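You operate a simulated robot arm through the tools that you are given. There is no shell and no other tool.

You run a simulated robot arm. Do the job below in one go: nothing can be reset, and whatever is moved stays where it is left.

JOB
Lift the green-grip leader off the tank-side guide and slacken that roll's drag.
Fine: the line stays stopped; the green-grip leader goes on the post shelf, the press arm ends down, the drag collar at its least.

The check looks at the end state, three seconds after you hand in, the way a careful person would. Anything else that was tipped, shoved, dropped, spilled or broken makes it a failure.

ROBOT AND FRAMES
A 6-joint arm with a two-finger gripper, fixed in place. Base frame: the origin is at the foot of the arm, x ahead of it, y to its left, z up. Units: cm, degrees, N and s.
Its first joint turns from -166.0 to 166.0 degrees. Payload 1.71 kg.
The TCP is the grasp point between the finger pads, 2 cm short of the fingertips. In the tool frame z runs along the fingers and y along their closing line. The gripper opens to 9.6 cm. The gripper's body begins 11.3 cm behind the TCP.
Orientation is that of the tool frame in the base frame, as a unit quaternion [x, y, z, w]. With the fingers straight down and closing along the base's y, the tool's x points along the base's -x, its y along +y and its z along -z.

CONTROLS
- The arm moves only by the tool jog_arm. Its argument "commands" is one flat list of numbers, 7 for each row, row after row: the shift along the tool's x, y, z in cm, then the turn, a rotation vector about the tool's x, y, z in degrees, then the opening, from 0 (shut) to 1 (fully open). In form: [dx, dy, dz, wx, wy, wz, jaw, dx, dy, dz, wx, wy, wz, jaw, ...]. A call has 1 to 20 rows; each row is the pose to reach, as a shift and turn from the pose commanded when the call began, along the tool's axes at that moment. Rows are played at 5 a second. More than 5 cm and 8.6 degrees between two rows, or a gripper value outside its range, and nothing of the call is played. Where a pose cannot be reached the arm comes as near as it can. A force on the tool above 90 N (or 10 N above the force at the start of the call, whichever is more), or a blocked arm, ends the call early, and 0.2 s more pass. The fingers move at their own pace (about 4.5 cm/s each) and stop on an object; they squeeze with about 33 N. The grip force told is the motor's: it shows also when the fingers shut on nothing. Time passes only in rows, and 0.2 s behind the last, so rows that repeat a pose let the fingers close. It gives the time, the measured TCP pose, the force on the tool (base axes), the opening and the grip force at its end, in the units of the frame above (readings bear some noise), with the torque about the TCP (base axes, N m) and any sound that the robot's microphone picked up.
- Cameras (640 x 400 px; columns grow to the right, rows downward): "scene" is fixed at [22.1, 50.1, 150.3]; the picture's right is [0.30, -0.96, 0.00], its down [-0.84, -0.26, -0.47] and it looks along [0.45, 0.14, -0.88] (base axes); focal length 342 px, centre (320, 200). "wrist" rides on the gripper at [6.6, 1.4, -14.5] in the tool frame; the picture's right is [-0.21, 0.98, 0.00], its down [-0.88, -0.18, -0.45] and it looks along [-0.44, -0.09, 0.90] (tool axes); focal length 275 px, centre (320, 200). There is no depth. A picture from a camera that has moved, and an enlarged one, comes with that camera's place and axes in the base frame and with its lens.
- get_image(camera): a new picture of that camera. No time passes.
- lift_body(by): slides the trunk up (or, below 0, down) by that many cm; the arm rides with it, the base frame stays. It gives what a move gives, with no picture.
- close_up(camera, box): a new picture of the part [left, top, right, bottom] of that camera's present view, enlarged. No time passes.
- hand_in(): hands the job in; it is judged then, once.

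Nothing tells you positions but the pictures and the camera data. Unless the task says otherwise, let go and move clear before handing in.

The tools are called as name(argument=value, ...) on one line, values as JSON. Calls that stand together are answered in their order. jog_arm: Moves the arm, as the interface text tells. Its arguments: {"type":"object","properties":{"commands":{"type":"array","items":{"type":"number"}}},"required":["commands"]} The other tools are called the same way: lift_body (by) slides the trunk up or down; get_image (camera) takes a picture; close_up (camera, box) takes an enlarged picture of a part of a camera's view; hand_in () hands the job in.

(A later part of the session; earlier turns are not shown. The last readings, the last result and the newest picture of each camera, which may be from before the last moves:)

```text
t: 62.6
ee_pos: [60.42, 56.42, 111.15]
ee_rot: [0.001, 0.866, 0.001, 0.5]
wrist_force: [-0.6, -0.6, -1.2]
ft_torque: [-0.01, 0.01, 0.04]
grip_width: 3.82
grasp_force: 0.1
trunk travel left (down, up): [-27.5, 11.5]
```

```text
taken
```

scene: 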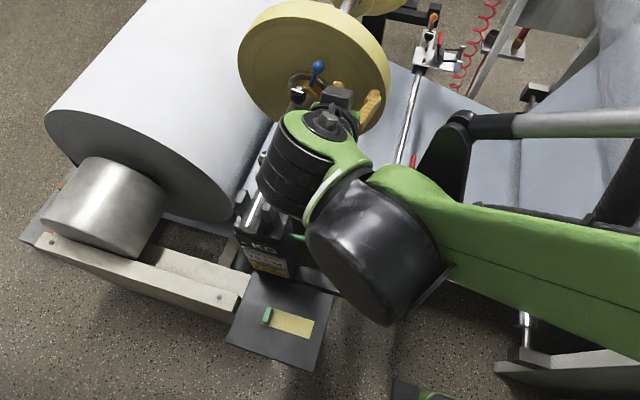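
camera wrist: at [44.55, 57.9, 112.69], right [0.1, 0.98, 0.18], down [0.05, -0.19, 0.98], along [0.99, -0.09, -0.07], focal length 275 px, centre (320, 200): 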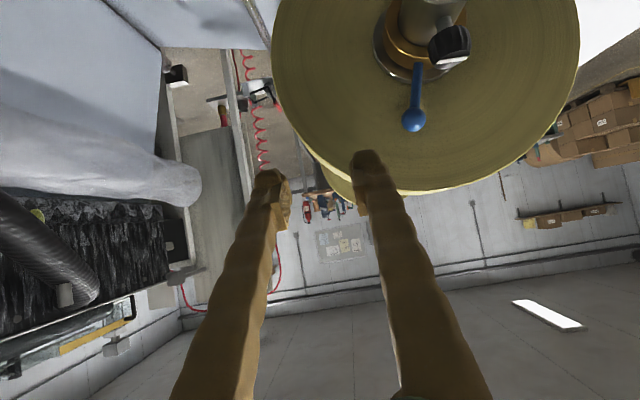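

jog_arm(commands=[2.56, -1.5, 2.77, 0, 0, 0, 0.4, 5.12, -3, 5.54, 0, 0, 0, 0.4, 7.68, -4.5, 8.31, 0, 0, 0, 0.4, 10.24, -6, 11.08, 0, 0, 0, 0.4, 12.8, -7.4, 13.85, 0, 0, 0, 0.4])

get_image(camera="wrist")

close_up(camera="wrist", box=[400, 100, 640, 280])

get_image(camera="scene")

```text
t: 63.8
ee_pos: [65.92, 49.09, 93.11]
ee_rot: [0.0, 0.866, 0.0, 0.499]
wrist_force: [-0.5, 0.1, 0.6]
ft_torque: [-0.02, 0.0, 0.0]
grip_width: 3.83
grasp_force: 0.1
trunk travel left (down, up): [-27.5, 11.5]
```

```text
taken
camera wrist: at [50.13, 50.56, 94.6], right [0.1, 0.98, 0.18], down [0.05, -0.18, 0.98], along [0.99, -0.09, -0.07], focal length 275 px, centre (320, 200)
```

wrist: 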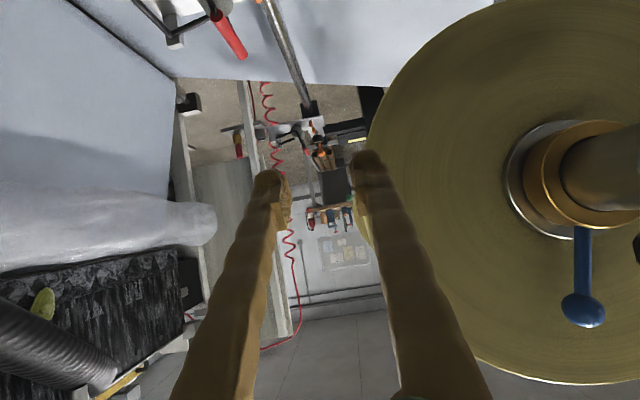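

```text
2.22 times, centred on (520, 190) of wrist
camera zoom: at [50.13, 50.56, 94.6], right [0.1, 0.98, 0.18], down [0.05, -0.18, 0.98], along [0.99, -0.09, -0.07], focal length 612 px, centre (-124, 222)
```

zoom: 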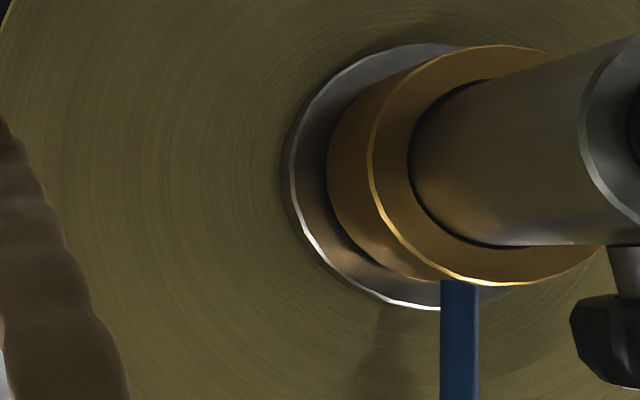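

```text
taken
```

scene: 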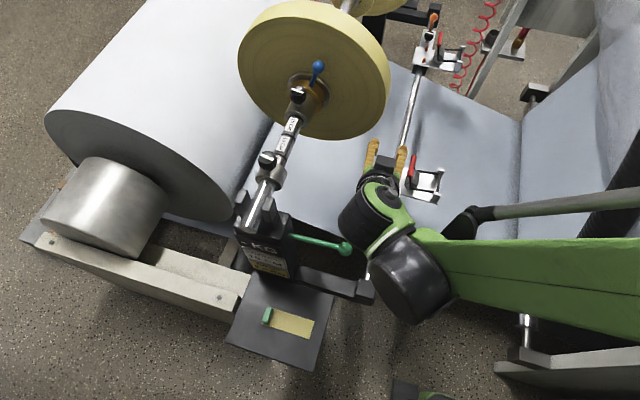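

The collar carries no markings. By convention I've turned it the loosening way to a stop, but I want physical confirmation, so I'll do a gentle fingertip drag test on top of the roll. First I'll move up and over with the tool vertical and the fingers shut.

jog_arm(commands=[-2.7, 0.3, -2.7, 0, 0, 0, 0.3, -5.4, 0.7, -5.4, 0, 0, 0, 0.2, -8.1, 1, -8.1, 0, 0, 0, 0.1, -10.8, 1.3, -10.8, 0, 0, 0, 0, -13.4, 1.7, -13.5, 0, 0, 0, 0, -16.05, 2, -16.2, 0, 0, 0, 0])

jog_arm(commands=[-1.66, 2.2, 1.5, 0, 7.5, 0, 0, -3.32, 4.35, 3.05, 0, 15, 0, 0, -4.98, 6.5, 4.6, 0, 22.5, 0, 0, -6.64, 8.7, 6.1, 0, 30, 0, 0, -8.3, 10.9, 7.6, 0, 37.5, 0, 0, -9.96, 13, 9.15, 0, 45, 0, 0, -11.6, 15.2, 10.7, 0, 52.5, 0, 0, -13.28, 17.4, 12.2, 0, 60, 0, 0])

get_image(camera="wrist")

get_image(camera="scene")

```text
t: 65.2
ee_pos: [59.89, 51.12, 115.12]
ee_rot: [0.0, 0.867, 0.0, 0.499]
wrist_force: [0.0, 0.3, -0.1]
ft_torque: [-0.03, 0.04, -0.06]
grip_width: 0.0
grasp_force: 29.6
trunk travel left (down, up): [-27.5, 11.5]
```

```text
t: 67.0
ee_pos: [76.24, 67.55, 119.71]
ee_rot: [0.0, 1.0, -0.001, -0.004]
wrist_force: [1.5, 1.7, -3.5]
ft_torque: [-0.23, 0.23, 0.04]
grip_width: 0.0
grasp_force: 29.4
out of reach, approached as far as the arm can: row 8
trunk travel left (down, up): [-27.5, 11.5]
```

```text
taken
camera wrist: at [69.83, 69.12, 134.13], right [0.21, 0.98, 0.0], down [0.88, -0.18, 0.44], along [0.43, -0.09, -0.9], focal length 275 px, centre (320, 200)
```

wrist: 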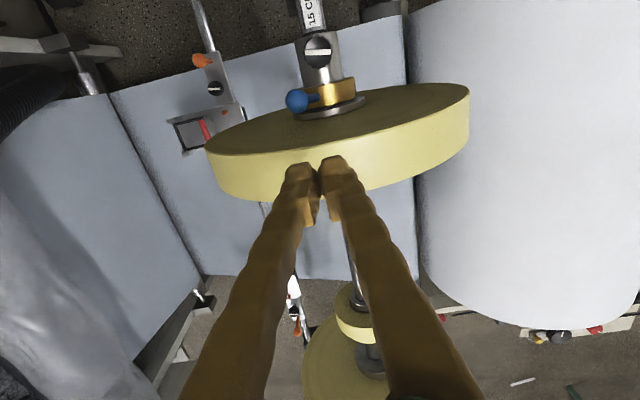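

```text
taken
```

scene: 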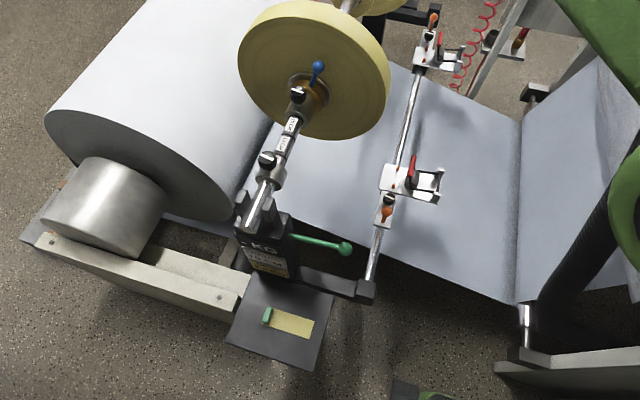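

jog_arm(commands=[0.5, -2.2, 1, 0, 0, 0, 0, 0.9, -4.5, 2, 0, 0, 0, 0])

close_up(camera="wrist", box=[180, 60, 480, 240])

```text
t: 67.6
ee_pos: [74.99, 62.88, 117.94]
ee_rot: [0.0, 1.0, 0.0, -0.001]
wrist_force: [-0.5, 0.2, -0.1]
ft_torque: [-0.02, -0.02, -0.01]
grip_width: 0.01
grasp_force: 29.5
trunk travel left (down, up): [-27.5, 11.5]
```

```text
2.13 times, centred on (330, 150) of wrist
camera zoom: at [68.54, 64.4, 132.4], right [0.21, 0.98, 0.0], down [0.88, -0.18, 0.44], along [0.43, -0.09, -0.9], focal length 587 px, centre (299, 307)
```

zoom: 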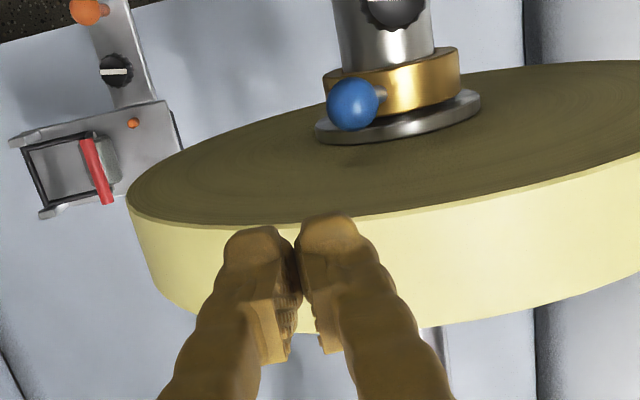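

jog_arm(commands=[-1.2, 0, 1.5, 0, 0, 0, 0, -2.2, 0, 3.4, 0, 0, 0, 0])

close_up(camera="wrist", box=[180, 60, 480, 240])

```text
t: 68.2
ee_pos: [77.23, 62.86, 114.39]
ee_rot: [0.0, 1.0, 0.0, -0.001]
wrist_force: [-0.8, 0.1, 0.4]
ft_torque: [-0.01, -0.01, -0.03]
grip_width: 0.0
grasp_force: 29.8
trunk travel left (down, up): [-27.5, 11.5]
```

```text
2.13 times, centred on (330, 150) of wrist
camera zoom: at [70.79, 64.3, 128.94], right [0.21, 0.98, 0.0], down [0.88, -0.18, 0.44], along [0.43, -0.09, -0.9], focal length 587 px, centre (299, 307)
```

zoom: 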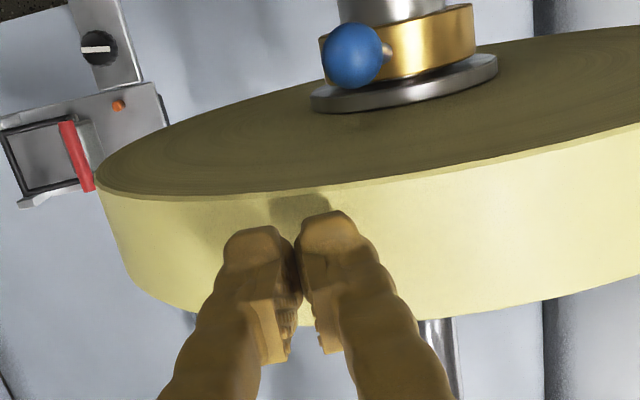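

jog_arm(commands=[0, 0, 0.4, 0, 0, 0, 0, 0, 0, 0.8, 0, 0, 0, 0])

jog_arm(commands=[0, 0, 0.15, 0, 0, 0, 0, 0, 0, 0.3, 0, 0, 0, 0])

jog_arm(commands=[0, 0, 0.1, 0, 0, 0, 0, 0, 0, 0.2, 0, 0, 0, 0])

```text
t: 68.8
ee_pos: [77.23, 62.85, 113.8]
ee_rot: [0.001, 1.0, 0.001, -0.001]
wrist_force: [0.9, 0.4, 0.0]
ft_torque: [0.01, 0.02, 0.0]
grip_width: 0.0
grasp_force: 29.7
trunk travel left (down, up): [-27.5, 11.5]
```

```text
t: 69.4
ee_pos: [77.36, 62.97, 113.39]
ee_rot: [-0.001, 1.0, 0.0, -0.001]
wrist_force: [-0.1, -0.8, 0.7]
ft_torque: [-0.04, -0.01, 0.03]
grip_width: 0.0
grasp_force: 29.9
trunk travel left (down, up): [-27.5, 11.5]
```

```text
t: 70.0
ee_pos: [77.23, 62.89, 113.04]
ee_rot: [0.0, 1.0, 0.0, -0.001]
wrist_force: [0.4, 0.2, 0.2]
ft_torque: [0.0, 0.01, 0.0]
grip_width: 0.0
grasp_force: 29.3
trunk travel left (down, up): [-27.5, 11.5]
```

jog_arm(commands=[0, 0, 0.1, 0, 0, 0, 0, 0, 0, 0.2, 0, 0, 0, 0])

jog_arm(commands=[0, 0, 0.1, 0, 0, 0, 0, 0, 0, 0.2, 0, 0, 0, 0])

jog_arm(commands=[0, 0, 0.08, 0, 0, 0, 0, 0, 0, 0.15, 0, 0, 0, 0])

close_up(camera="wrist", box=[180, 60, 480, 240])

```text
t: 70.6
ee_pos: [77.3, 62.86, 113.11]
ee_rot: [0.0, 1.0, 0.0, -0.001]
wrist_force: [0.9, 0.7, 6.9]
ft_torque: [0.06, -0.05, 0.0]
grip_width: 0.0
grasp_force: 29.9
trunk travel left (down, up): [-27.5, 11.5]
```

```text
t: 71.2
ee_pos: [77.23, 62.89, 113.0]
ee_rot: [0.0, 1.0, 0.001, 0.0]
wrist_force: [5.1, 1.0, 28.3]
ft_torque: [0.26, -0.25, -0.06]
grip_width: 0.0
grasp_force: 30.0
trunk travel left (down, up): [-27.5, 11.5]
```

```text
t: 71.8
ee_pos: [77.15, 62.8, 113.05]
ee_rot: [-0.001, 1.0, 0.0, 0.0]
wrist_force: [9.6, 1.8, 48.0]
ft_torque: [0.49, 0.09, -0.07]
grip_width: 0.0
grasp_force: 29.2
trunk travel left (down, up): [-27.5, 11.5]
```

```text
2.13 times, centred on (330, 150) of wrist
camera zoom: at [70.61, 64.13, 127.39], right [0.21, 0.98, 0.0], down [0.88, -0.19, 0.44], along [0.43, -0.09, -0.9], focal length 587 px, centre (299, 307)
```

zoom: 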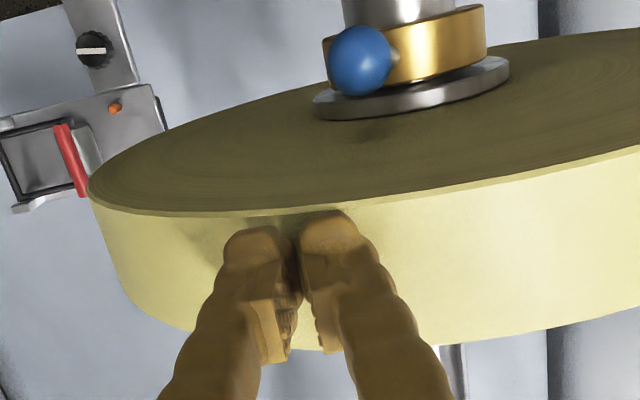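

The press is firm and the force is nearly vertical even though contact is off-top, so the roll isn't turning freely. I'll ease off a bit and drag sideways slightly to measure its resistance.

jog_arm(commands=[0, 0, -0.06, 0, 0, 0, 0, 0, 0, -0.12, 0, 0, 0, 0])

jog_arm(commands=[0, 0.1, -0.03, 0, 0, 0, 0, 0, 0.2, -0.06, 0, 0, 0, 0])

jog_arm(commands=[0, 0.1, -0.03, 0, 0, 0, 0, 0, 0.2, -0.06, 0, 0, 0, 0])

jog_arm(commands=[0, 0.15, -0.05, 0, 0, 0, 0, 0, 0.3, -0.1, 0, 0, 0, 0])

```text
t: 72.4
ee_pos: [77.09, 62.84, 112.93]
ee_rot: [0.0, 1.0, 0.001, 0.0]
wrist_force: [2.2, -4.1, 39.8]
ft_torque: [0.28, -0.31, 0.02]
grip_width: 0.0
grasp_force: 29.5
trunk travel left (down, up): [-27.5, 11.5]
```

```text
t: 73.0
ee_pos: [77.21, 62.86, 113.04]
ee_rot: [0.001, 1.0, 0.0, -0.001]
wrist_force: [-4.0, -20.6, 23.8]
ft_torque: [-0.17, -0.05, -0.11]
grip_width: 0.01
grasp_force: 29.3
trunk travel left (down, up): [-27.5, 11.5]
```

```text
t: 73.6
ee_pos: [77.24, 63.2, 113.02]
ee_rot: [0.001, 1.0, 0.0, 0.0]
wrist_force: [0.9, -21.2, 24.2]
ft_torque: [-0.19, -0.11, -0.08]
grip_width: 0.0
grasp_force: 28.8
trunk travel left (down, up): [-27.5, 11.5]
```

```text
t: 74.2
ee_pos: [77.22, 63.37, 113.14]
ee_rot: [0.001, 1.0, 0.0, -0.001]
wrist_force: [2.0, -19.3, 24.5]
ft_torque: [-0.21, -0.19, -0.12]
grip_width: 0.0
grasp_force: 29.2
trunk travel left (down, up): [-27.5, 11.5]
```

The tangential force saturates at about 0.39 of the normal force at every load tested, so the fingertip is sliding and the roll isn't turning. That could mean high drag at this end, or a roll that just doesn't turn. I'll lift off and try the lever's other end to compare.

jog_arm(commands=[0, 0, -3, 0, 0, 0, 0, 1.5, -1, -5, 0, -7, 0, 0, 4, -2.2, -5, 0, -14.5, 0, 0.1, 6.5, -3.4, -5, 0, -22, 0, 0.2, 9, -4.6, -5, 0, -29.5, 0, 0.32, 11.3, -5.8, -5, 0, -37, 0, 0.32, 13.5, -7, -4.5, 0, -44.5, 0, 0.32, 15.5, -8, -4, 0, -52, 0, 0.32, 17.2, -9, -3, 0, -60, 0, 0.32])

get_image(camera="scene")

```text
t: 76.2
ee_pos: [60.04, 54.68, 116.07]
ee_rot: [-0.001, 0.866, 0.0, 0.5]
wrist_force: [1.0, -0.6, -0.3]
ft_torque: [0.01, -0.02, 0.02]
grip_width: 3.06
grasp_force: 0.1
trunk travel left (down, up): [-27.5, 11.5]
```

```text
taken
```

scene: 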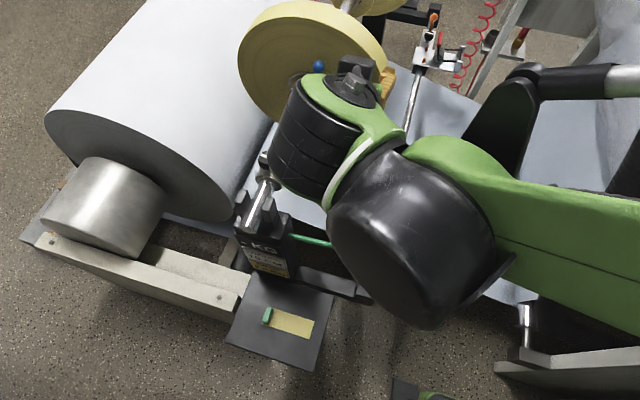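

jog_arm(commands=[0, 0, 0, 0, 0, -8.2, 0.32, 0, 0, 0, 0, 0, -16.4, 0.32, 0, 0, 0, 0, 0, -24.6, 0.32, 0, 0, 0, 0, 0, -32.8, 0.32, 0, 0, 0, 0, 0, -41, 0.32, 0, 0, 0, 0, 0, -49.2, 0.32, 0, 0, 0, 0, 0, -57.4, 0.32, 0, 0, 0, 0, 0, -65.6, 0.32, 0, 0, 0, 0, 0, -73.8, 0.32, 0, 0, 0, 0, 0, -82, 0.32, 0, 0, 0, 0, 0, -90, 0.32])

jog_arm(commands=[-3.1, 0.96, 0.8, 0, 4.01, -6.93, 0.32, -6.2, 1.93, 1.6, 0, 8.03, -13.87, 0.32, -9.4, 2.9, 2.4, 0, 12.04, -20.8, 0.32, -12.5, 3.86, 3.25, 0, 16.05, -27.7, 0.32, -15.6, 4.82, 4.07, 0, 20.06, -34.67, 0.32])

get_image(camera="wrist")

get_image(camera="scene")

```text
t: 78.6
ee_pos: [60.11, 54.58, 116.12]
ee_rot: [0.613, -0.612, 0.353, -0.353]
wrist_force: [-0.2, 0.2, -0.3]
ft_torque: [-0.02, -0.03, 0.01]
grip_width: 3.08
grasp_force: 0.1
trunk travel left (down, up): [-27.5, 11.5]
```

```text
t: 79.8
ee_pos: [61.21, 70.12, 109.88]
ee_rot: [0.697, -0.454, 0.542, -0.121]
wrist_force: [0.2, -0.9, -0.2]
ft_torque: [0.01, 0.02, -0.01]
grip_width: 3.08
grasp_force: 0.1
trunk travel left (down, up): [-27.5, 11.5]
```

```text
taken
camera wrist: at [47.99, 69.15, 118.66], right [-0.49, -0.39, -0.78], down [-0.29, 0.92, -0.27], along [0.82, 0.09, -0.56], focal length 275 px, centre (320, 200)
```

wrist: 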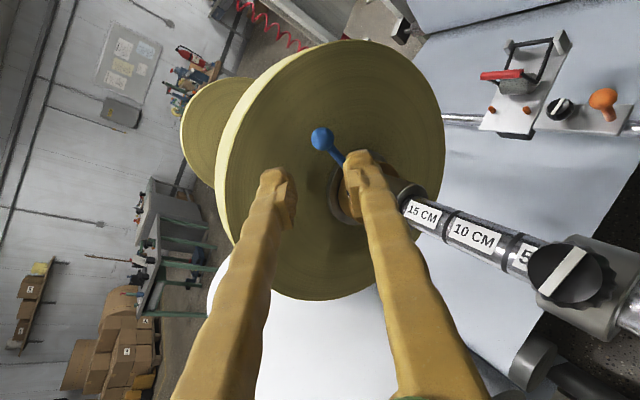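

```text
taken
```

scene: 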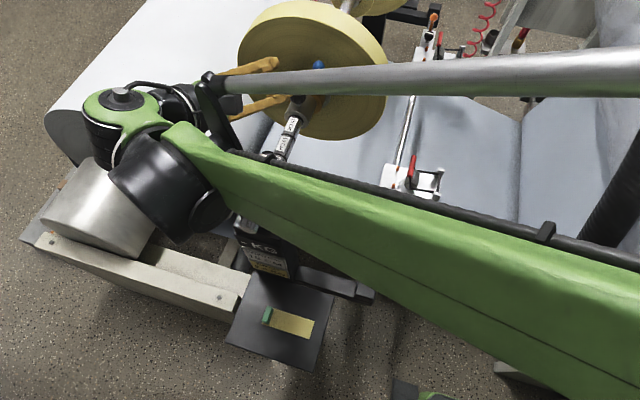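

jog_arm(commands=[0, 0, 4, 0, 0, 0, 0.32, 0, 0, 8, 0, 0, 0, 0.32, 0, 0.1, 10.5, 0, 0, 0, 0.32])

close_up(camera="wrist", box=[200, 70, 440, 290])

```text
t: 80.6
ee_pos: [70.27, 66.82, 105.69]
ee_rot: [0.697, -0.453, 0.542, -0.123]
wrist_force: [0.2, 0.0, -0.3]
ft_torque: [0.0, 0.0, 0.03]
grip_width: 3.08
grasp_force: 0.0
trunk travel left (down, up): [-27.5, 11.5]
```

```text
1.82 times, centred on (320, 180) of wrist
camera zoom: at [57.09, 65.73, 114.49], right [-0.49, -0.39, -0.78], down [-0.29, 0.92, -0.27], along [0.82, 0.1, -0.56], focal length 500 px, centre (320, 236)
```

zoom: 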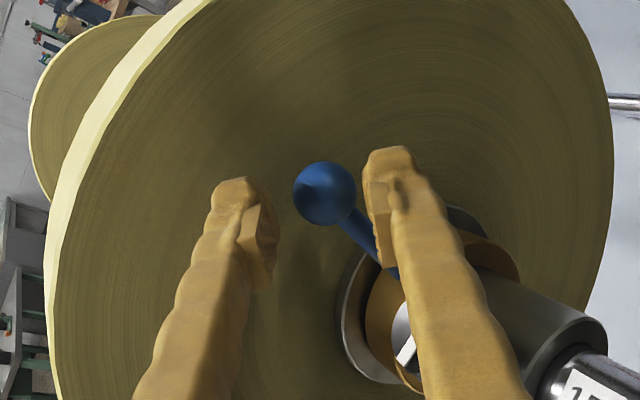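

jog_arm(commands=[0, 0, 0.8, 0, 0, 0, 0.32, 0, 0, 1.5, 0, 0, 0, 0.32])

close_up(camera="wrist", box=[200, 70, 440, 290])

jog_arm(commands=[0.36, 0.5, 0.29, 0, -2, 3.47, 0.32, 0.748, 0.983, 0.57, 0, -4.01, 6.93, 0.32, 1.05, 1.52, 0.88, 0, -6.02, 10.4, 0.32, 1.329, 2.048, 1.188, 0, -8.03, 13.87, 0.32])

close_up(camera="wrist", box=[200, 70, 440, 290])

```text
t: 81.2
ee_pos: [71.64, 66.32, 105.15]
ee_rot: [0.696, -0.454, 0.542, -0.121]
wrist_force: [0.4, -0.3, 0.2]
ft_torque: [0.01, 0.0, 0.0]
grip_width: 3.08
grasp_force: 0.1
trunk travel left (down, up): [-27.5, 11.5]
```

```text
1.82 times, centred on (320, 180) of wrist
camera zoom: at [58.31, 65.24, 113.93], right [-0.49, -0.39, -0.78], down [-0.29, 0.92, -0.27], along [0.82, 0.09, -0.56], focal length 500 px, centre (320, 236)
```

zoom: 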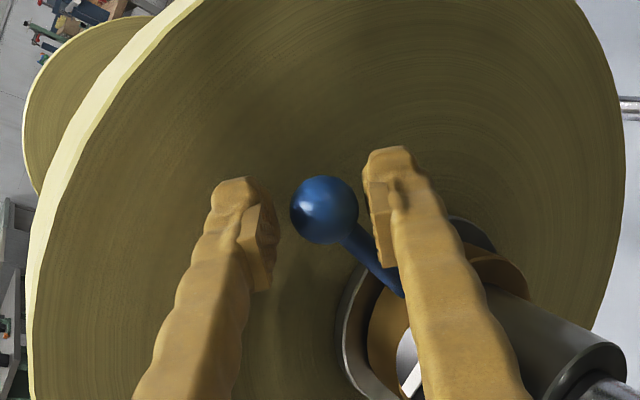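

```text
t: 82.2
ee_pos: [71.52, 63.78, 104.23]
ee_rot: [0.673, -0.526, 0.473, -0.218]
wrist_force: [1.5, -1.7, 1.9]
ft_torque: [0.01, -0.03, -0.1]
grip_width: 3.19
grasp_force: 0.9
trunk travel left (down, up): [-27.5, 11.5]
```

```text
1.82 times, centred on (320, 180) of wrist
camera zoom: at [58.26, 60.27, 112.31], right [-0.49, -0.16, -0.86], down [-0.29, 0.96, -0.01], along [0.82, 0.25, -0.52], focal length 500 px, centre (320, 236)
```

zoom: 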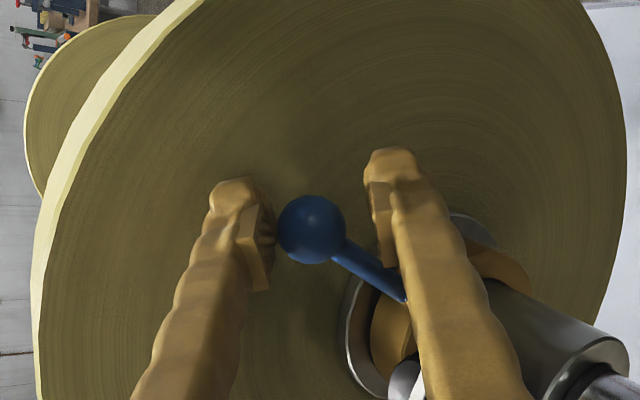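

jog_arm(commands=[0.36, 0.5, 0.29, 0, -2, 3.47, 0.32, 0.748, 0.983, 0.57, 0, -4.01, 6.93, 0.32, 1.05, 1.52, 0.88, 0, -6.02, 10.4, 0.32, 1.329, 2.048, 1.188, 0, -8.03, 13.87, 0.32])

close_up(camera="wrist", box=[200, 70, 440, 290])

get_image(camera="scene")

```text
t: 83.2
ee_pos: [71.45, 61.56, 102.54]
ee_rot: [0.636, -0.587, 0.395, -0.31]
wrist_force: [1.8, -1.2, 1.3]
ft_torque: [-0.01, -0.02, 0.0]
grip_width: 3.2
grasp_force: 0.8
trunk travel left (down, up): [-27.5, 11.5]
```

```text
1.82 times, centred on (320, 180) of wrist
camera zoom: at [58.26, 55.98, 109.41], right [-0.49, 0.09, -0.87], down [-0.29, 0.92, 0.26], along [0.82, 0.38, -0.43], focal length 500 px, centre (320, 236)
```

zoom: 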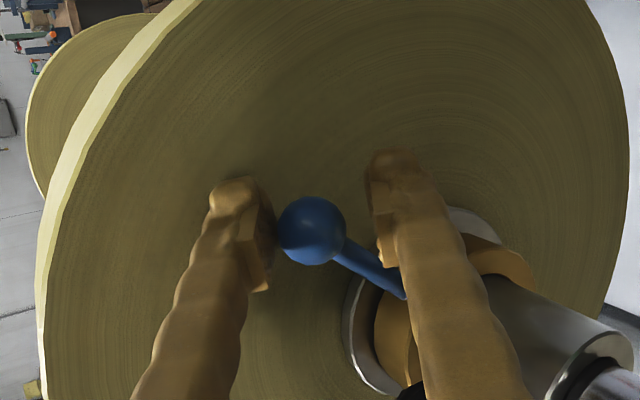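

```text
taken
```

scene: 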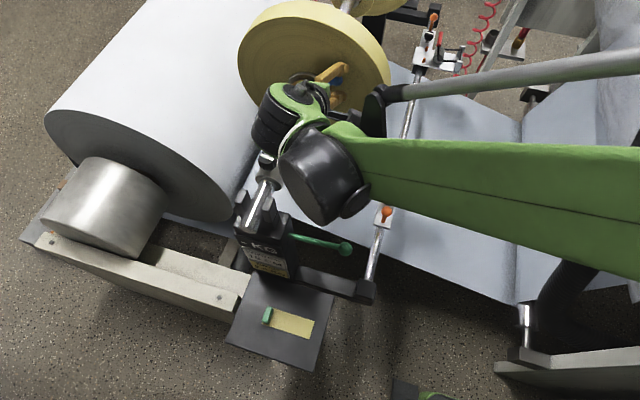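

jog_arm(commands=[0.36, 0.5, 0.29, 0, -2, 3.47, 0.32, 0.748, 0.983, 0.57, 0, -4.01, 6.93, 0.32, 1.05, 1.52, 0.88, 0, -6.02, 10.4, 0.32, 1.329, 2.048, 1.188, 0, -8.03, 13.87, 0.32])

jog_arm(commands=[0.36, 0.5, 0.29, 0, -2, 3.47, 0.32, 0.748, 0.983, 0.57, 0, -4.01, 6.93, 0.32, 1.05, 1.52, 0.88, 0, -6.02, 10.4, 0.32, 1.329, 2.048, 1.188, 0, -8.03, 13.87, 0.32])

close_up(camera="wrist", box=[200, 70, 440, 290])

get_image(camera="scene")

```text
t: 84.2
ee_pos: [71.59, 59.93, 100.36]
ee_rot: [-0.586, 0.637, -0.309, 0.395]
wrist_force: [1.8, -0.7, 0.0]
ft_torque: [0.04, -0.04, -0.04]
grip_width: 3.09
grasp_force: 1.0
trunk travel left (down, up): [-27.5, 11.5]
```

```text
t: 85.2
ee_pos: [71.54, 58.88, 97.95]
ee_rot: [-0.526, 0.673, -0.218, 0.473]
wrist_force: [1.4, -0.6, 0.3]
ft_torque: [0.0, 0.03, 0.01]
grip_width: 3.18
grasp_force: 1.0
trunk travel left (down, up): [-27.5, 11.5]
```

```text
1.82 times, centred on (320, 180) of wrist
camera zoom: at [58.35, 50.5, 100.68], right [-0.49, 0.53, -0.69], down [-0.29, 0.64, 0.71], along [0.82, 0.55, -0.16], focal length 500 px, centre (320, 236)
```

zoom: 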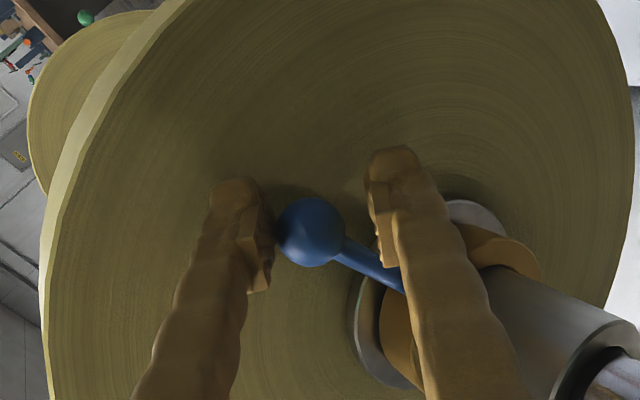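

```text
taken
```

scene: 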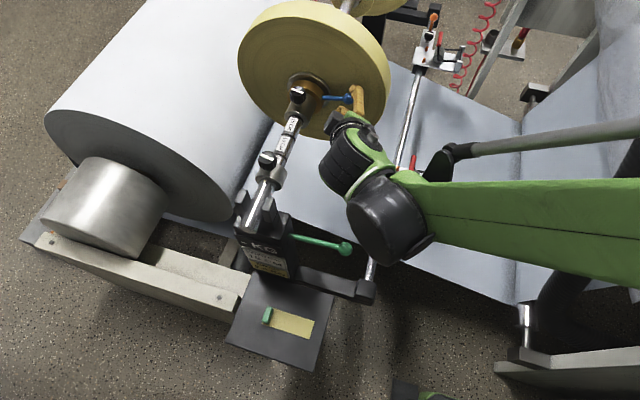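

jog_arm(commands=[0.36, 0.5, 0.29, 0, -2, 3.47, 0.32, 0.748, 0.983, 0.57, 0, -4.01, 6.93, 0.32, 1.05, 1.52, 0.88, 0, -6.02, 10.4, 0.32, 1.329, 2.048, 1.188, 0, -8.03, 13.87, 0.32])

close_up(camera="wrist", box=[200, 70, 440, 290])

get_image(camera="scene")

```text
t: 86.2
ee_pos: [71.63, 58.61, 95.1]
ee_rot: [-0.454, 0.697, -0.123, 0.541]
wrist_force: [2.4, -2.0, 0.8]
ft_torque: [0.05, 0.03, -0.05]
grip_width: 3.22
grasp_force: 1.1
trunk travel left (down, up): [-27.5, 11.5]
```

```text
1.82 times, centred on (320, 180) of wrist
camera zoom: at [58.35, 49.8, 95.5], right [-0.49, 0.7, -0.51], down [-0.29, 0.42, 0.86], along [0.82, 0.57, 0.0], focal length 500 px, centre (320, 236)
```

zoom: 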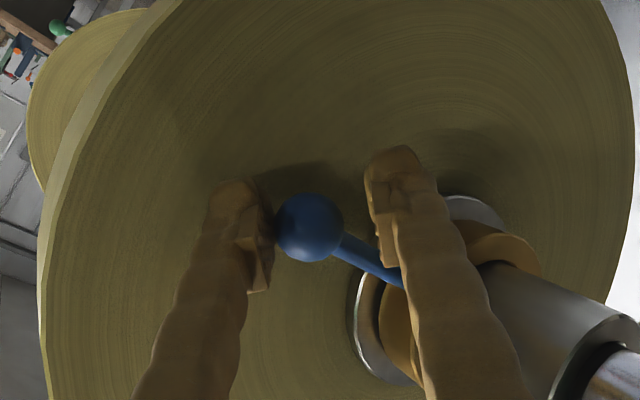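

```text
taken
```

scene: 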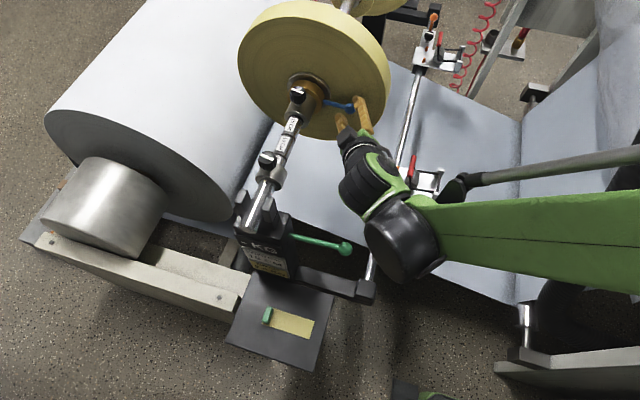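

jog_arm(commands=[0.46, 0.57, 0.33, 0, 0, 0, 0.32, 0.928, 1.147, 0.665, 0, 0, 0, 0.32, 1.616, 2.424, 1.405, 0, 0, 0, 0.32])

close_up(camera="wrist", box=[200, 70, 440, 290])

get_image(camera="scene")

```text
t: 87.0
ee_pos: [71.62, 59.24, 92.01]
ee_rot: [-0.454, 0.697, -0.122, 0.542]
wrist_force: [0.7, 0.3, 0.2]
ft_torque: [-0.02, 0.05, 0.05]
grip_width: 3.16
grasp_force: 0.6
trunk travel left (down, up): [-27.5, 11.5]
```

```text
1.82 times, centred on (320, 180) of wrist
camera zoom: at [58.39, 50.35, 92.33], right [-0.49, 0.7, -0.51], down [-0.29, 0.42, 0.86], along [0.82, 0.57, 0.0], focal length 500 px, centre (320, 236)
```

zoom: 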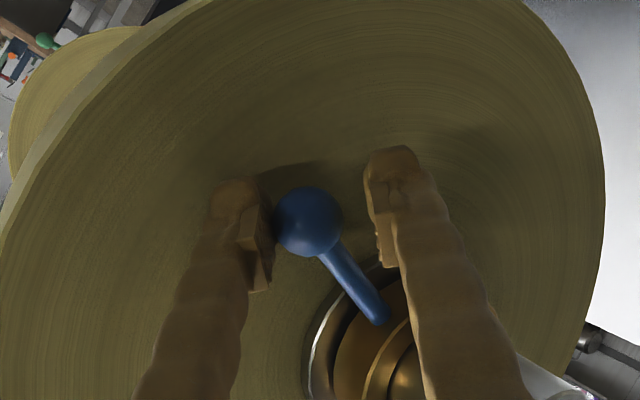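

```text
taken
```

scene: 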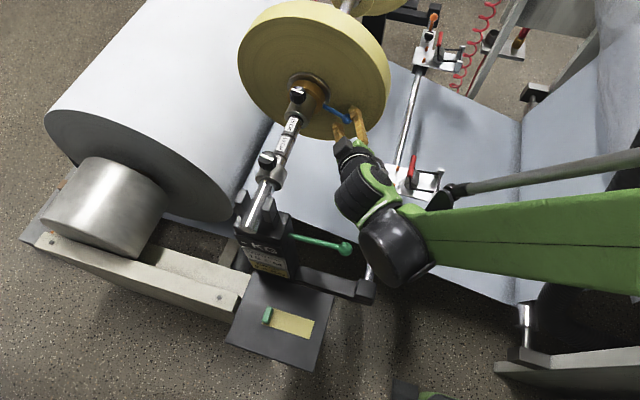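

jog_arm(commands=[0.2, 0.68, 0.4, 0, 0, 0, 0.32, 0.416, 1.36, 0.789, 0, 0, 0, 0.32, 0.5, 2.06, 1.2, 0, 0, 0, 0.32, 0.559, 2.761, 1.6, 0, 0, 0, 0.32])

close_up(camera="wrist", box=[200, 70, 440, 290])

close_up(camera="scene", box=[240, 60, 440, 280])

```text
t: 88.0
ee_pos: [71.49, 60.68, 89.58]
ee_rot: [-0.454, 0.696, -0.123, 0.542]
wrist_force: [2.8, -15.8, 23.9]
ft_torque: [0.0, -0.28, -0.16]
grip_width: 4.74
grasp_force: 12.7
trunk travel left (down, up): [-27.5, 11.5]
```

```text
1.82 times, centred on (320, 180) of wrist
camera zoom: at [58.33, 51.77, 89.74], right [-0.49, 0.7, -0.52], down [-0.29, 0.42, 0.86], along [0.82, 0.57, 0.0], focal length 500 px, centre (320, 236)
```

zoom: 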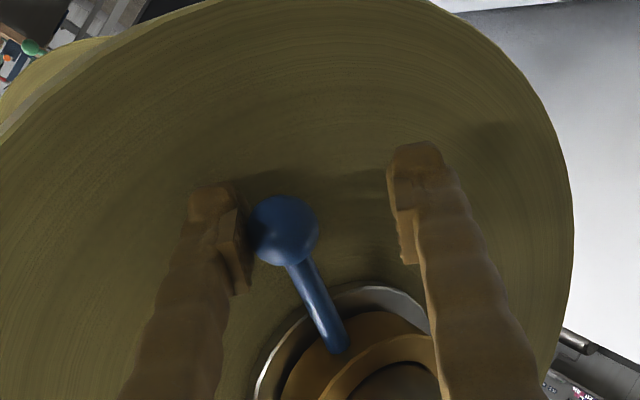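

```text
1.82 times, centred on (340, 170) of scene
camera zoom: at [22.1, 50.1, 150.3], right [0.3, -0.96, 0.0], down [-0.84, -0.26, -0.47], along [0.45, 0.14, -0.88], focal length 622 px, centre (284, 254)
```

zoom: 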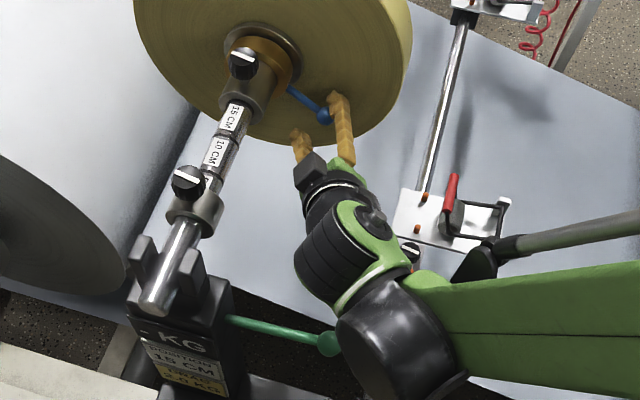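

I found the other stop near -30°, so the lever travels about 105° in total. I'll repeat the same fingertip drag test at this end, so I'm retreating and returning to the top of the roll.

jog_arm(commands=[0, -0.8, -0.3, 0, 0, 0, 0.5, 0, -1.3, -1.5, 0, 0, 0, 0.5, 0, -1.3, -5.5, 0, 0, 0, 0.5, 0, -1.3, -9.5, 0, 0, 0, 0.4, 0, -1.3, -13, 0, 0, 0, 0.3])

jog_arm(commands=[-2, -2.6, -1.5, 0, 4.01, -6.93, 0.2, -4, -5.2, -3, 0, 8.03, -13.87, 0.1, -6, -7.85, -4.55, 0, 12.04, -20.8, 0, -8, -10.5, -6.1, 0, 16.05, -27.7, 0, -10.04, -13.07, -7.58, 0, 20.06, -34.67, 0])

get_image(camera="scene")

close_up(camera="scene", box=[265, 60, 365, 130])

```text
t: 89.2
ee_pos: [60.87, 55.84, 95.07]
ee_rot: [-0.454, 0.697, -0.121, 0.542]
wrist_force: [0.7, 0.1, -0.1]
ft_torque: [0.02, 0.0, 0.0]
grip_width: 2.86
grasp_force: 0.1
trunk travel left (down, up): [-27.5, 11.5]
```

```text
t: 90.4
ee_pos: [60.99, 53.77, 113.15]
ee_rot: [0.613, -0.612, 0.354, -0.353]
wrist_force: [-0.6, -0.4, -0.3]
ft_torque: [-0.02, 0.04, 0.05]
grip_width: 0.0
grasp_force: 29.7
trunk travel left (down, up): [-27.5, 11.5]
```

```text
taken
```

scene: 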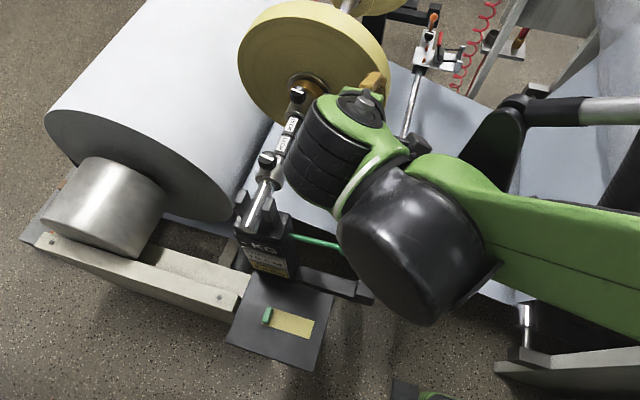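

```text
5.71 times, centred on (315, 95) of scene
camera zoom: at [22.1, 50.1, 150.3], right [0.3, -0.96, 0.0], down [-0.84, -0.26, -0.47], along [0.45, 0.14, -0.88], focal length 1954 px, centre (349, 800)
```

zoom: 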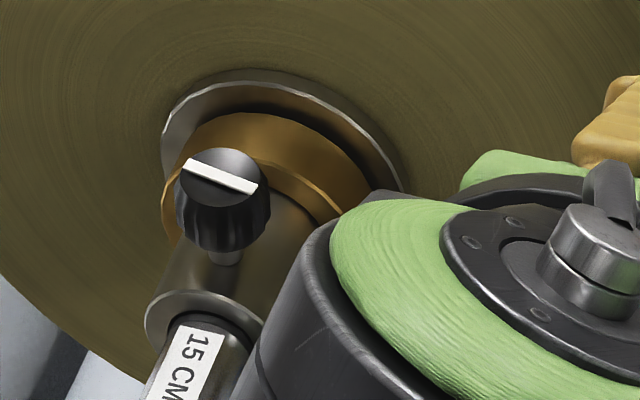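

jog_arm(commands=[-2.3, -3.1, 2.3, 0, 0, 0, 0, -4.6, -5.9, 5.1, 0, 0, 0, 0, -6.9, -8.2, 8.1, 0, 0, 0, 0, -9.1, -10.3, 11.14, 0, 0, 0, 0])

jog_arm(commands=[0, 1.3, 0.75, 0, 0, 0, 0, 0, 2.5, 1.45, 0, 0, 0, 0])

get_image(camera="wrist")

```text
t: 91.4
ee_pos: [75.77, 62.91, 116.45]
ee_rot: [0.613, -0.612, 0.353, -0.353]
wrist_force: [-1.5, 0.0, 0.1]
ft_torque: [-0.02, 0.03, 0.05]
grip_width: 0.0
grasp_force: 29.6
trunk travel left (down, up): [-27.5, 11.5]
```

```text
t: 92.0
ee_pos: [75.84, 62.94, 113.54]
ee_rot: [0.613, -0.612, 0.353, -0.353]
wrist_force: [-0.5, 0.0, 0.4]
ft_torque: [-0.01, -0.01, 0.01]
grip_width: 0.0
grasp_force: 29.2
trunk travel left (down, up): [-27.5, 11.5]
```

```text
taken
camera wrist: at [62.61, 56.45, 119.51], right [-0.49, 0.21, -0.85], down [-0.29, 0.88, 0.38], along [0.82, 0.44, -0.37], focal length 275 px, centre (320, 200)
```

wrist: 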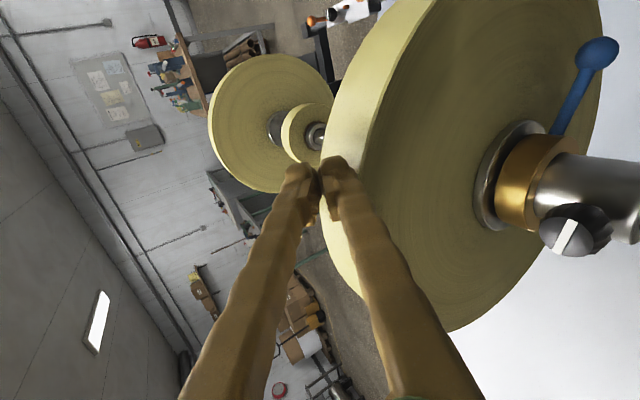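

jog_arm(commands=[0, 0.17, 0.1, 0, 0, 0, 0, 0, 0.3, 0.175, 0, 0, 0, 0])

jog_arm(commands=[0, 0.09, 0.05, 0, 0, 0, 0, 0, 0.17, 0.1, 0, 0, 0, 0])

jog_arm(commands=[0, 0.09, 0.05, 0, 0, 0, 0, 0, 0.17, 0.1, 0, 0, 0, 0])

```text
t: 92.6
ee_pos: [75.75, 62.93, 113.44]
ee_rot: [0.612, -0.612, 0.354, -0.353]
wrist_force: [4.1, -0.8, 16.2]
ft_torque: [0.12, -0.15, -0.06]
grip_width: 0.0
grasp_force: 29.6
trunk travel left (down, up): [-27.5, 11.5]
```

```text
t: 93.2
ee_pos: [75.76, 62.47, 113.11]
ee_rot: [-0.611, 0.614, -0.353, 0.353]
wrist_force: [-6.4, -28.3, 14.6]
ft_torque: [-0.48, 0.08, -0.03]
grip_width: 0.01
grasp_force: 29.2
trunk travel left (down, up): [-27.5, 11.5]
```

```text
t: 93.8
ee_pos: [75.75, 62.48, 113.18]
ee_rot: [-0.611, 0.614, -0.353, 0.354]
wrist_force: [1.4, -45.2, 26.2]
ft_torque: [-0.77, -0.06, -0.13]
grip_width: 0.0
grasp_force: 29.2
trunk travel left (down, up): [-27.5, 11.5]
```

get_image(camera="wrist")

close_up(camera="wrist", box=[240, 110, 400, 260])

close_up(camera="scene", box=[230, 0, 430, 160])

```text
taken
camera wrist: at [62.54, 55.95, 119.07], right [-0.49, 0.21, -0.85], down [-0.29, 0.88, 0.38], along [0.82, 0.43, -0.37], focal length 275 px, centre (320, 200)
```

wrist: 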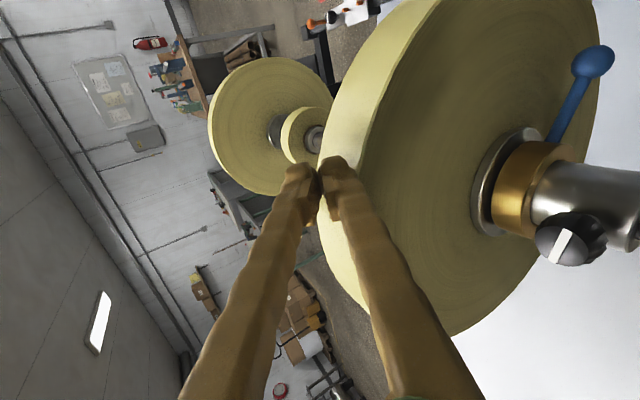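

```text
2.67 times, centred on (320, 185) of wrist
camera zoom: at [62.54, 55.95, 119.07], right [-0.49, 0.21, -0.85], down [-0.29, 0.88, 0.38], along [0.82, 0.43, -0.37], focal length 734 px, centre (320, 240)
```

zoom: 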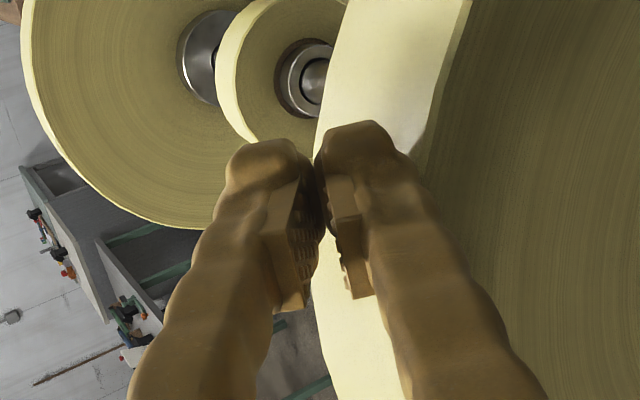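

```text
2.50 times, centred on (330, 80) of scene
camera zoom: at [22.1, 50.1, 150.3], right [0.3, -0.96, 0.0], down [-0.84, -0.26, -0.47], along [0.45, 0.14, -0.88], focal length 855 px, centre (295, 500)
```

zoom: 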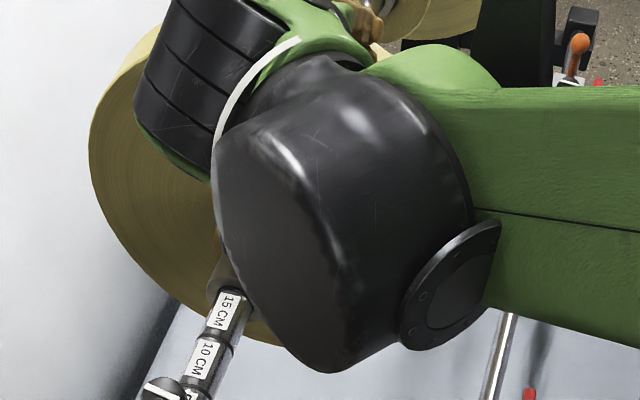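

jog_arm(commands=[0, -0.45, -0.26, 0, 0, 0, 0, 0, -0.9, -0.52, 0, 0, 0, 0])

close_up(camera="wrist", box=[240, 110, 400, 260])

```text
t: 94.4
ee_pos: [75.71, 63.18, 113.8]
ee_rot: [0.613, -0.612, 0.351, -0.355]
wrist_force: [0.7, -0.6, 0.0]
ft_torque: [0.08, 0.02, 0.03]
grip_width: 0.0
grasp_force: 29.7
trunk travel left (down, up): [-27.5, 11.5]
```

```text
2.67 times, centred on (320, 185) of wrist
camera zoom: at [62.43, 56.57, 119.77], right [-0.49, 0.21, -0.85], down [-0.29, 0.87, 0.39], along [0.82, 0.44, -0.37], focal length 734 px, centre (320, 240)
```

zoom: 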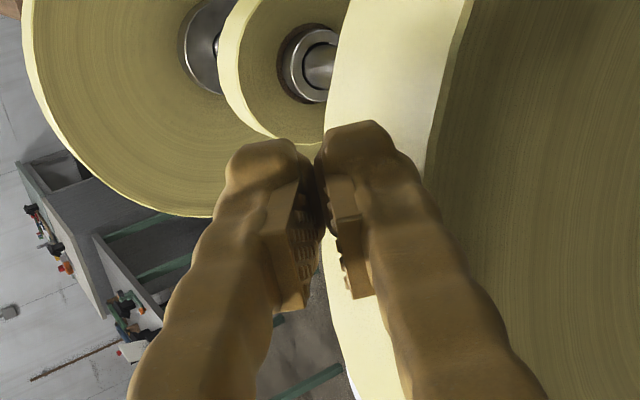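

This angled contact gave an ambiguous reading. For a like-for-like comparison I'll repeat the test with the same vertical tool pose as before.

jog_arm(commands=[0.5, -2, -1.5, 0, 0, 0, 0, 3, 0.5, -5, 0, 0, 0, 0, 5.5, 2.5, -8.8, 0, 0, 0, 0, 8, 4.4, -12.4, 0, 0, 0, 0, 8.5, 5, -14.4, 0, 0, 0, 0])

jog_arm(commands=[0, 0, 0, 0, 0, 8.2, 0, 0, 0, 0, 0, 0, 16.4, 0, 0, 0, 0, 0, 0, 24.6, 0, 0, 0, 0, 0, 0, 32.8, 0, 0, 0, 0, 0, 0, 41, 0, 0, 0, 0, 0, 0, 49.2, 0, 0, 0, 0, 0, 0, 57.4, 0, 0, 0, 0, 0, 0, 65.6, 0, 0, 0, 0, 0, 0, 73.8, 0, 0, 0, 0, 0, 0, 82, 0, 0, 0, 0, 0, 0, 90, 0])

get_image(camera="scene")

```text
t: 95.6
ee_pos: [60.83, 54.48, 116.75]
ee_rot: [0.612, -0.612, 0.354, -0.353]
wrist_force: [-0.5, 0.2, 0.3]
ft_torque: [0.0, 0.01, 0.01]
grip_width: 0.01
grasp_force: 29.8
trunk travel left (down, up): [-27.5, 11.5]
```

```text
t: 98.0
ee_pos: [60.91, 54.44, 116.69]
ee_rot: [0.001, 0.866, 0.0, 0.5]
wrist_force: [-1.5, -0.4, -0.4]
ft_torque: [0.0, -0.01, 0.01]
grip_width: 0.0
grasp_force: 29.7
trunk travel left (down, up): [-27.5, 11.5]
```

```text
taken
```

scene: 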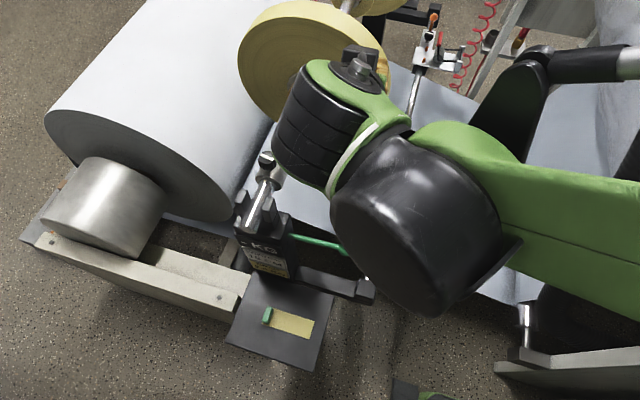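

jog_arm(commands=[-1.45, 1.06, 1.45, 0, 7.5, 0, 0, -2.7, 2.1, 3.1, 0, 15, 0, 0, -3.9, 3.2, 4.8, 0, 22.5, 0, 0, -5, 4.2, 6.6, 0, 30, 0, 0, -6, 5.3, 8.4, 0, 37.5, 0, 0, -7, 6.3, 10.3, 0, 45, 0, 0, -7.8, 7.4, 12.2, 0, 52.5, 0, 0, -8.41, 8.46, 13.97, 0, 60, 0, 0])

jog_arm(commands=[0, 0, 1.5, 0, 0, 0, 0, 0, 0, 3, 0, 0, 0, 0])

get_image(camera="wrist")

```text
t: 99.8
ee_pos: [77.13, 62.87, 116.88]
ee_rot: [0.0, 1.0, 0.0, -0.002]
wrist_force: [-0.7, -0.1, 0.2]
ft_torque: [0.03, -0.07, -0.04]
grip_width: 0.0
grasp_force: 29.7
trunk travel left (down, up): [-27.5, 11.5]
```

```text
t: 100.4
ee_pos: [77.16, 63.04, 113.9]
ee_rot: [0.0, 1.0, 0.0, -0.002]
wrist_force: [-0.1, 0.1, -0.2]
ft_torque: [0.01, 0.03, 0.0]
grip_width: 0.0
grasp_force: 29.5
trunk travel left (down, up): [-27.5, 11.5]
```

```text
taken
camera wrist: at [70.6, 64.44, 128.29], right [0.21, 0.98, 0.0], down [0.88, -0.18, 0.44], along [0.43, -0.09, -0.9], focal length 275 px, centre (320, 200)
```

wrist: 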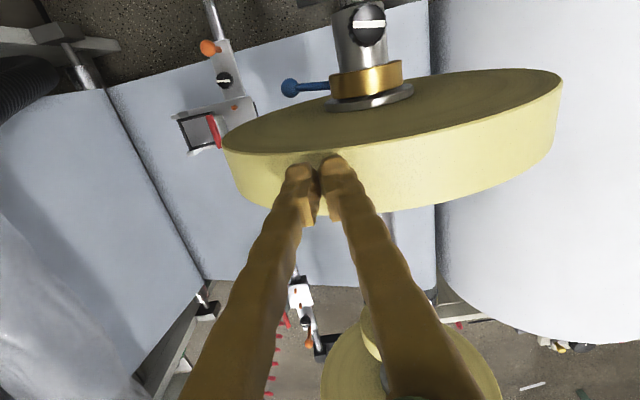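

jog_arm(commands=[0, 0, 0.3, 0, 0, 0, 0, 0, 0, 0.6, 0, 0, 0, 0])

jog_arm(commands=[0, 0, 0.1, 0, 0, 0, 0, 0, 0, 0.2, 0, 0, 0, 0])

jog_arm(commands=[0, 0, 0.1, 0, 0, 0, 0, 0, 0, 0.2, 0, 0, 0, 0])

jog_arm(commands=[0, 0, 0.1, 0, 0, 0, 0, 0, 0, 0.2, 0, 0, 0, 0])

```text
t: 101.0
ee_pos: [77.1, 63.0, 113.43]
ee_rot: [0.0, 1.0, 0.0, -0.001]
wrist_force: [-0.3, 0.6, 1.1]
ft_torque: [-0.02, 0.02, 0.03]
grip_width: 0.0
grasp_force: 29.4
trunk travel left (down, up): [-27.5, 11.5]
```

```text
t: 101.6
ee_pos: [77.04, 62.98, 113.11]
ee_rot: [0.0, 1.0, 0.001, -0.001]
wrist_force: [0.0, 0.0, 2.1]
ft_torque: [0.03, 0.0, 0.01]
grip_width: 0.0
grasp_force: 29.3
trunk travel left (down, up): [-27.5, 11.5]
```

```text
t: 102.2
ee_pos: [76.97, 63.05, 113.04]
ee_rot: [0.0, 1.0, 0.0, -0.001]
wrist_force: [1.6, 1.0, 15.5]
ft_torque: [0.12, -0.15, 0.0]
grip_width: 0.0
grasp_force: 29.7
trunk travel left (down, up): [-27.5, 11.5]
```

```text
t: 102.8
ee_pos: [77.08, 62.82, 112.96]
ee_rot: [0.0, 1.0, 0.0, -0.001]
wrist_force: [6.9, 1.4, 37.4]
ft_torque: [0.34, -0.32, -0.07]
grip_width: 0.0
grasp_force: 29.3
trunk travel left (down, up): [-27.5, 11.5]
```

jog_arm(commands=[0, 0, -0.05, 0, 0, 0, 0, 0, 0, -0.1, 0, 0, 0, 0])

jog_arm(commands=[0, 0.1, -0.03, 0, 0, 0, 0, 0, 0.2, -0.06, 0, 0, 0, 0])

jog_arm(commands=[0, 0.1, -0.03, 0, 0, 0, 0, 0, 0.2, -0.06, 0, 0, 0, 0])

jog_arm(commands=[0, 0.15, -0.05, 0, 0, 0, 0, 0, 0.3, -0.1, 0, 0, 0, 0])

```text
t: 103.4
ee_pos: [76.89, 62.77, 112.95]
ee_rot: [0.0, 1.0, 0.002, -0.001]
wrist_force: [-0.5, -4.9, 28.2]
ft_torque: [0.14, -0.16, 0.0]
grip_width: 0.0
grasp_force: 29.1
trunk travel left (down, up): [-27.5, 11.5]
```

```text
t: 104.0
ee_pos: [76.91, 62.97, 113.01]
ee_rot: [0.0, 1.0, 0.0, -0.001]
wrist_force: [-3.0, -15.3, 18.7]
ft_torque: [-0.13, -0.07, -0.07]
grip_width: 0.01
grasp_force: 29.4
trunk travel left (down, up): [-27.5, 11.5]
```

```text
t: 104.6
ee_pos: [77.01, 63.09, 113.13]
ee_rot: [0.0, 1.0, 0.001, -0.001]
wrist_force: [1.8, -15.7, 18.6]
ft_torque: [-0.13, -0.13, -0.12]
grip_width: 0.01
grasp_force: 29.5
trunk travel left (down, up): [-27.5, 11.5]
```

```text
t: 105.2
ee_pos: [77.07, 63.54, 113.29]
ee_rot: [0.0, 1.0, 0.001, -0.001]
wrist_force: [1.5, -16.8, 19.1]
ft_torque: [-0.12, -0.11, -0.11]
grip_width: 0.01
grasp_force: 29.3
trunk travel left (down, up): [-27.5, 11.5]
```

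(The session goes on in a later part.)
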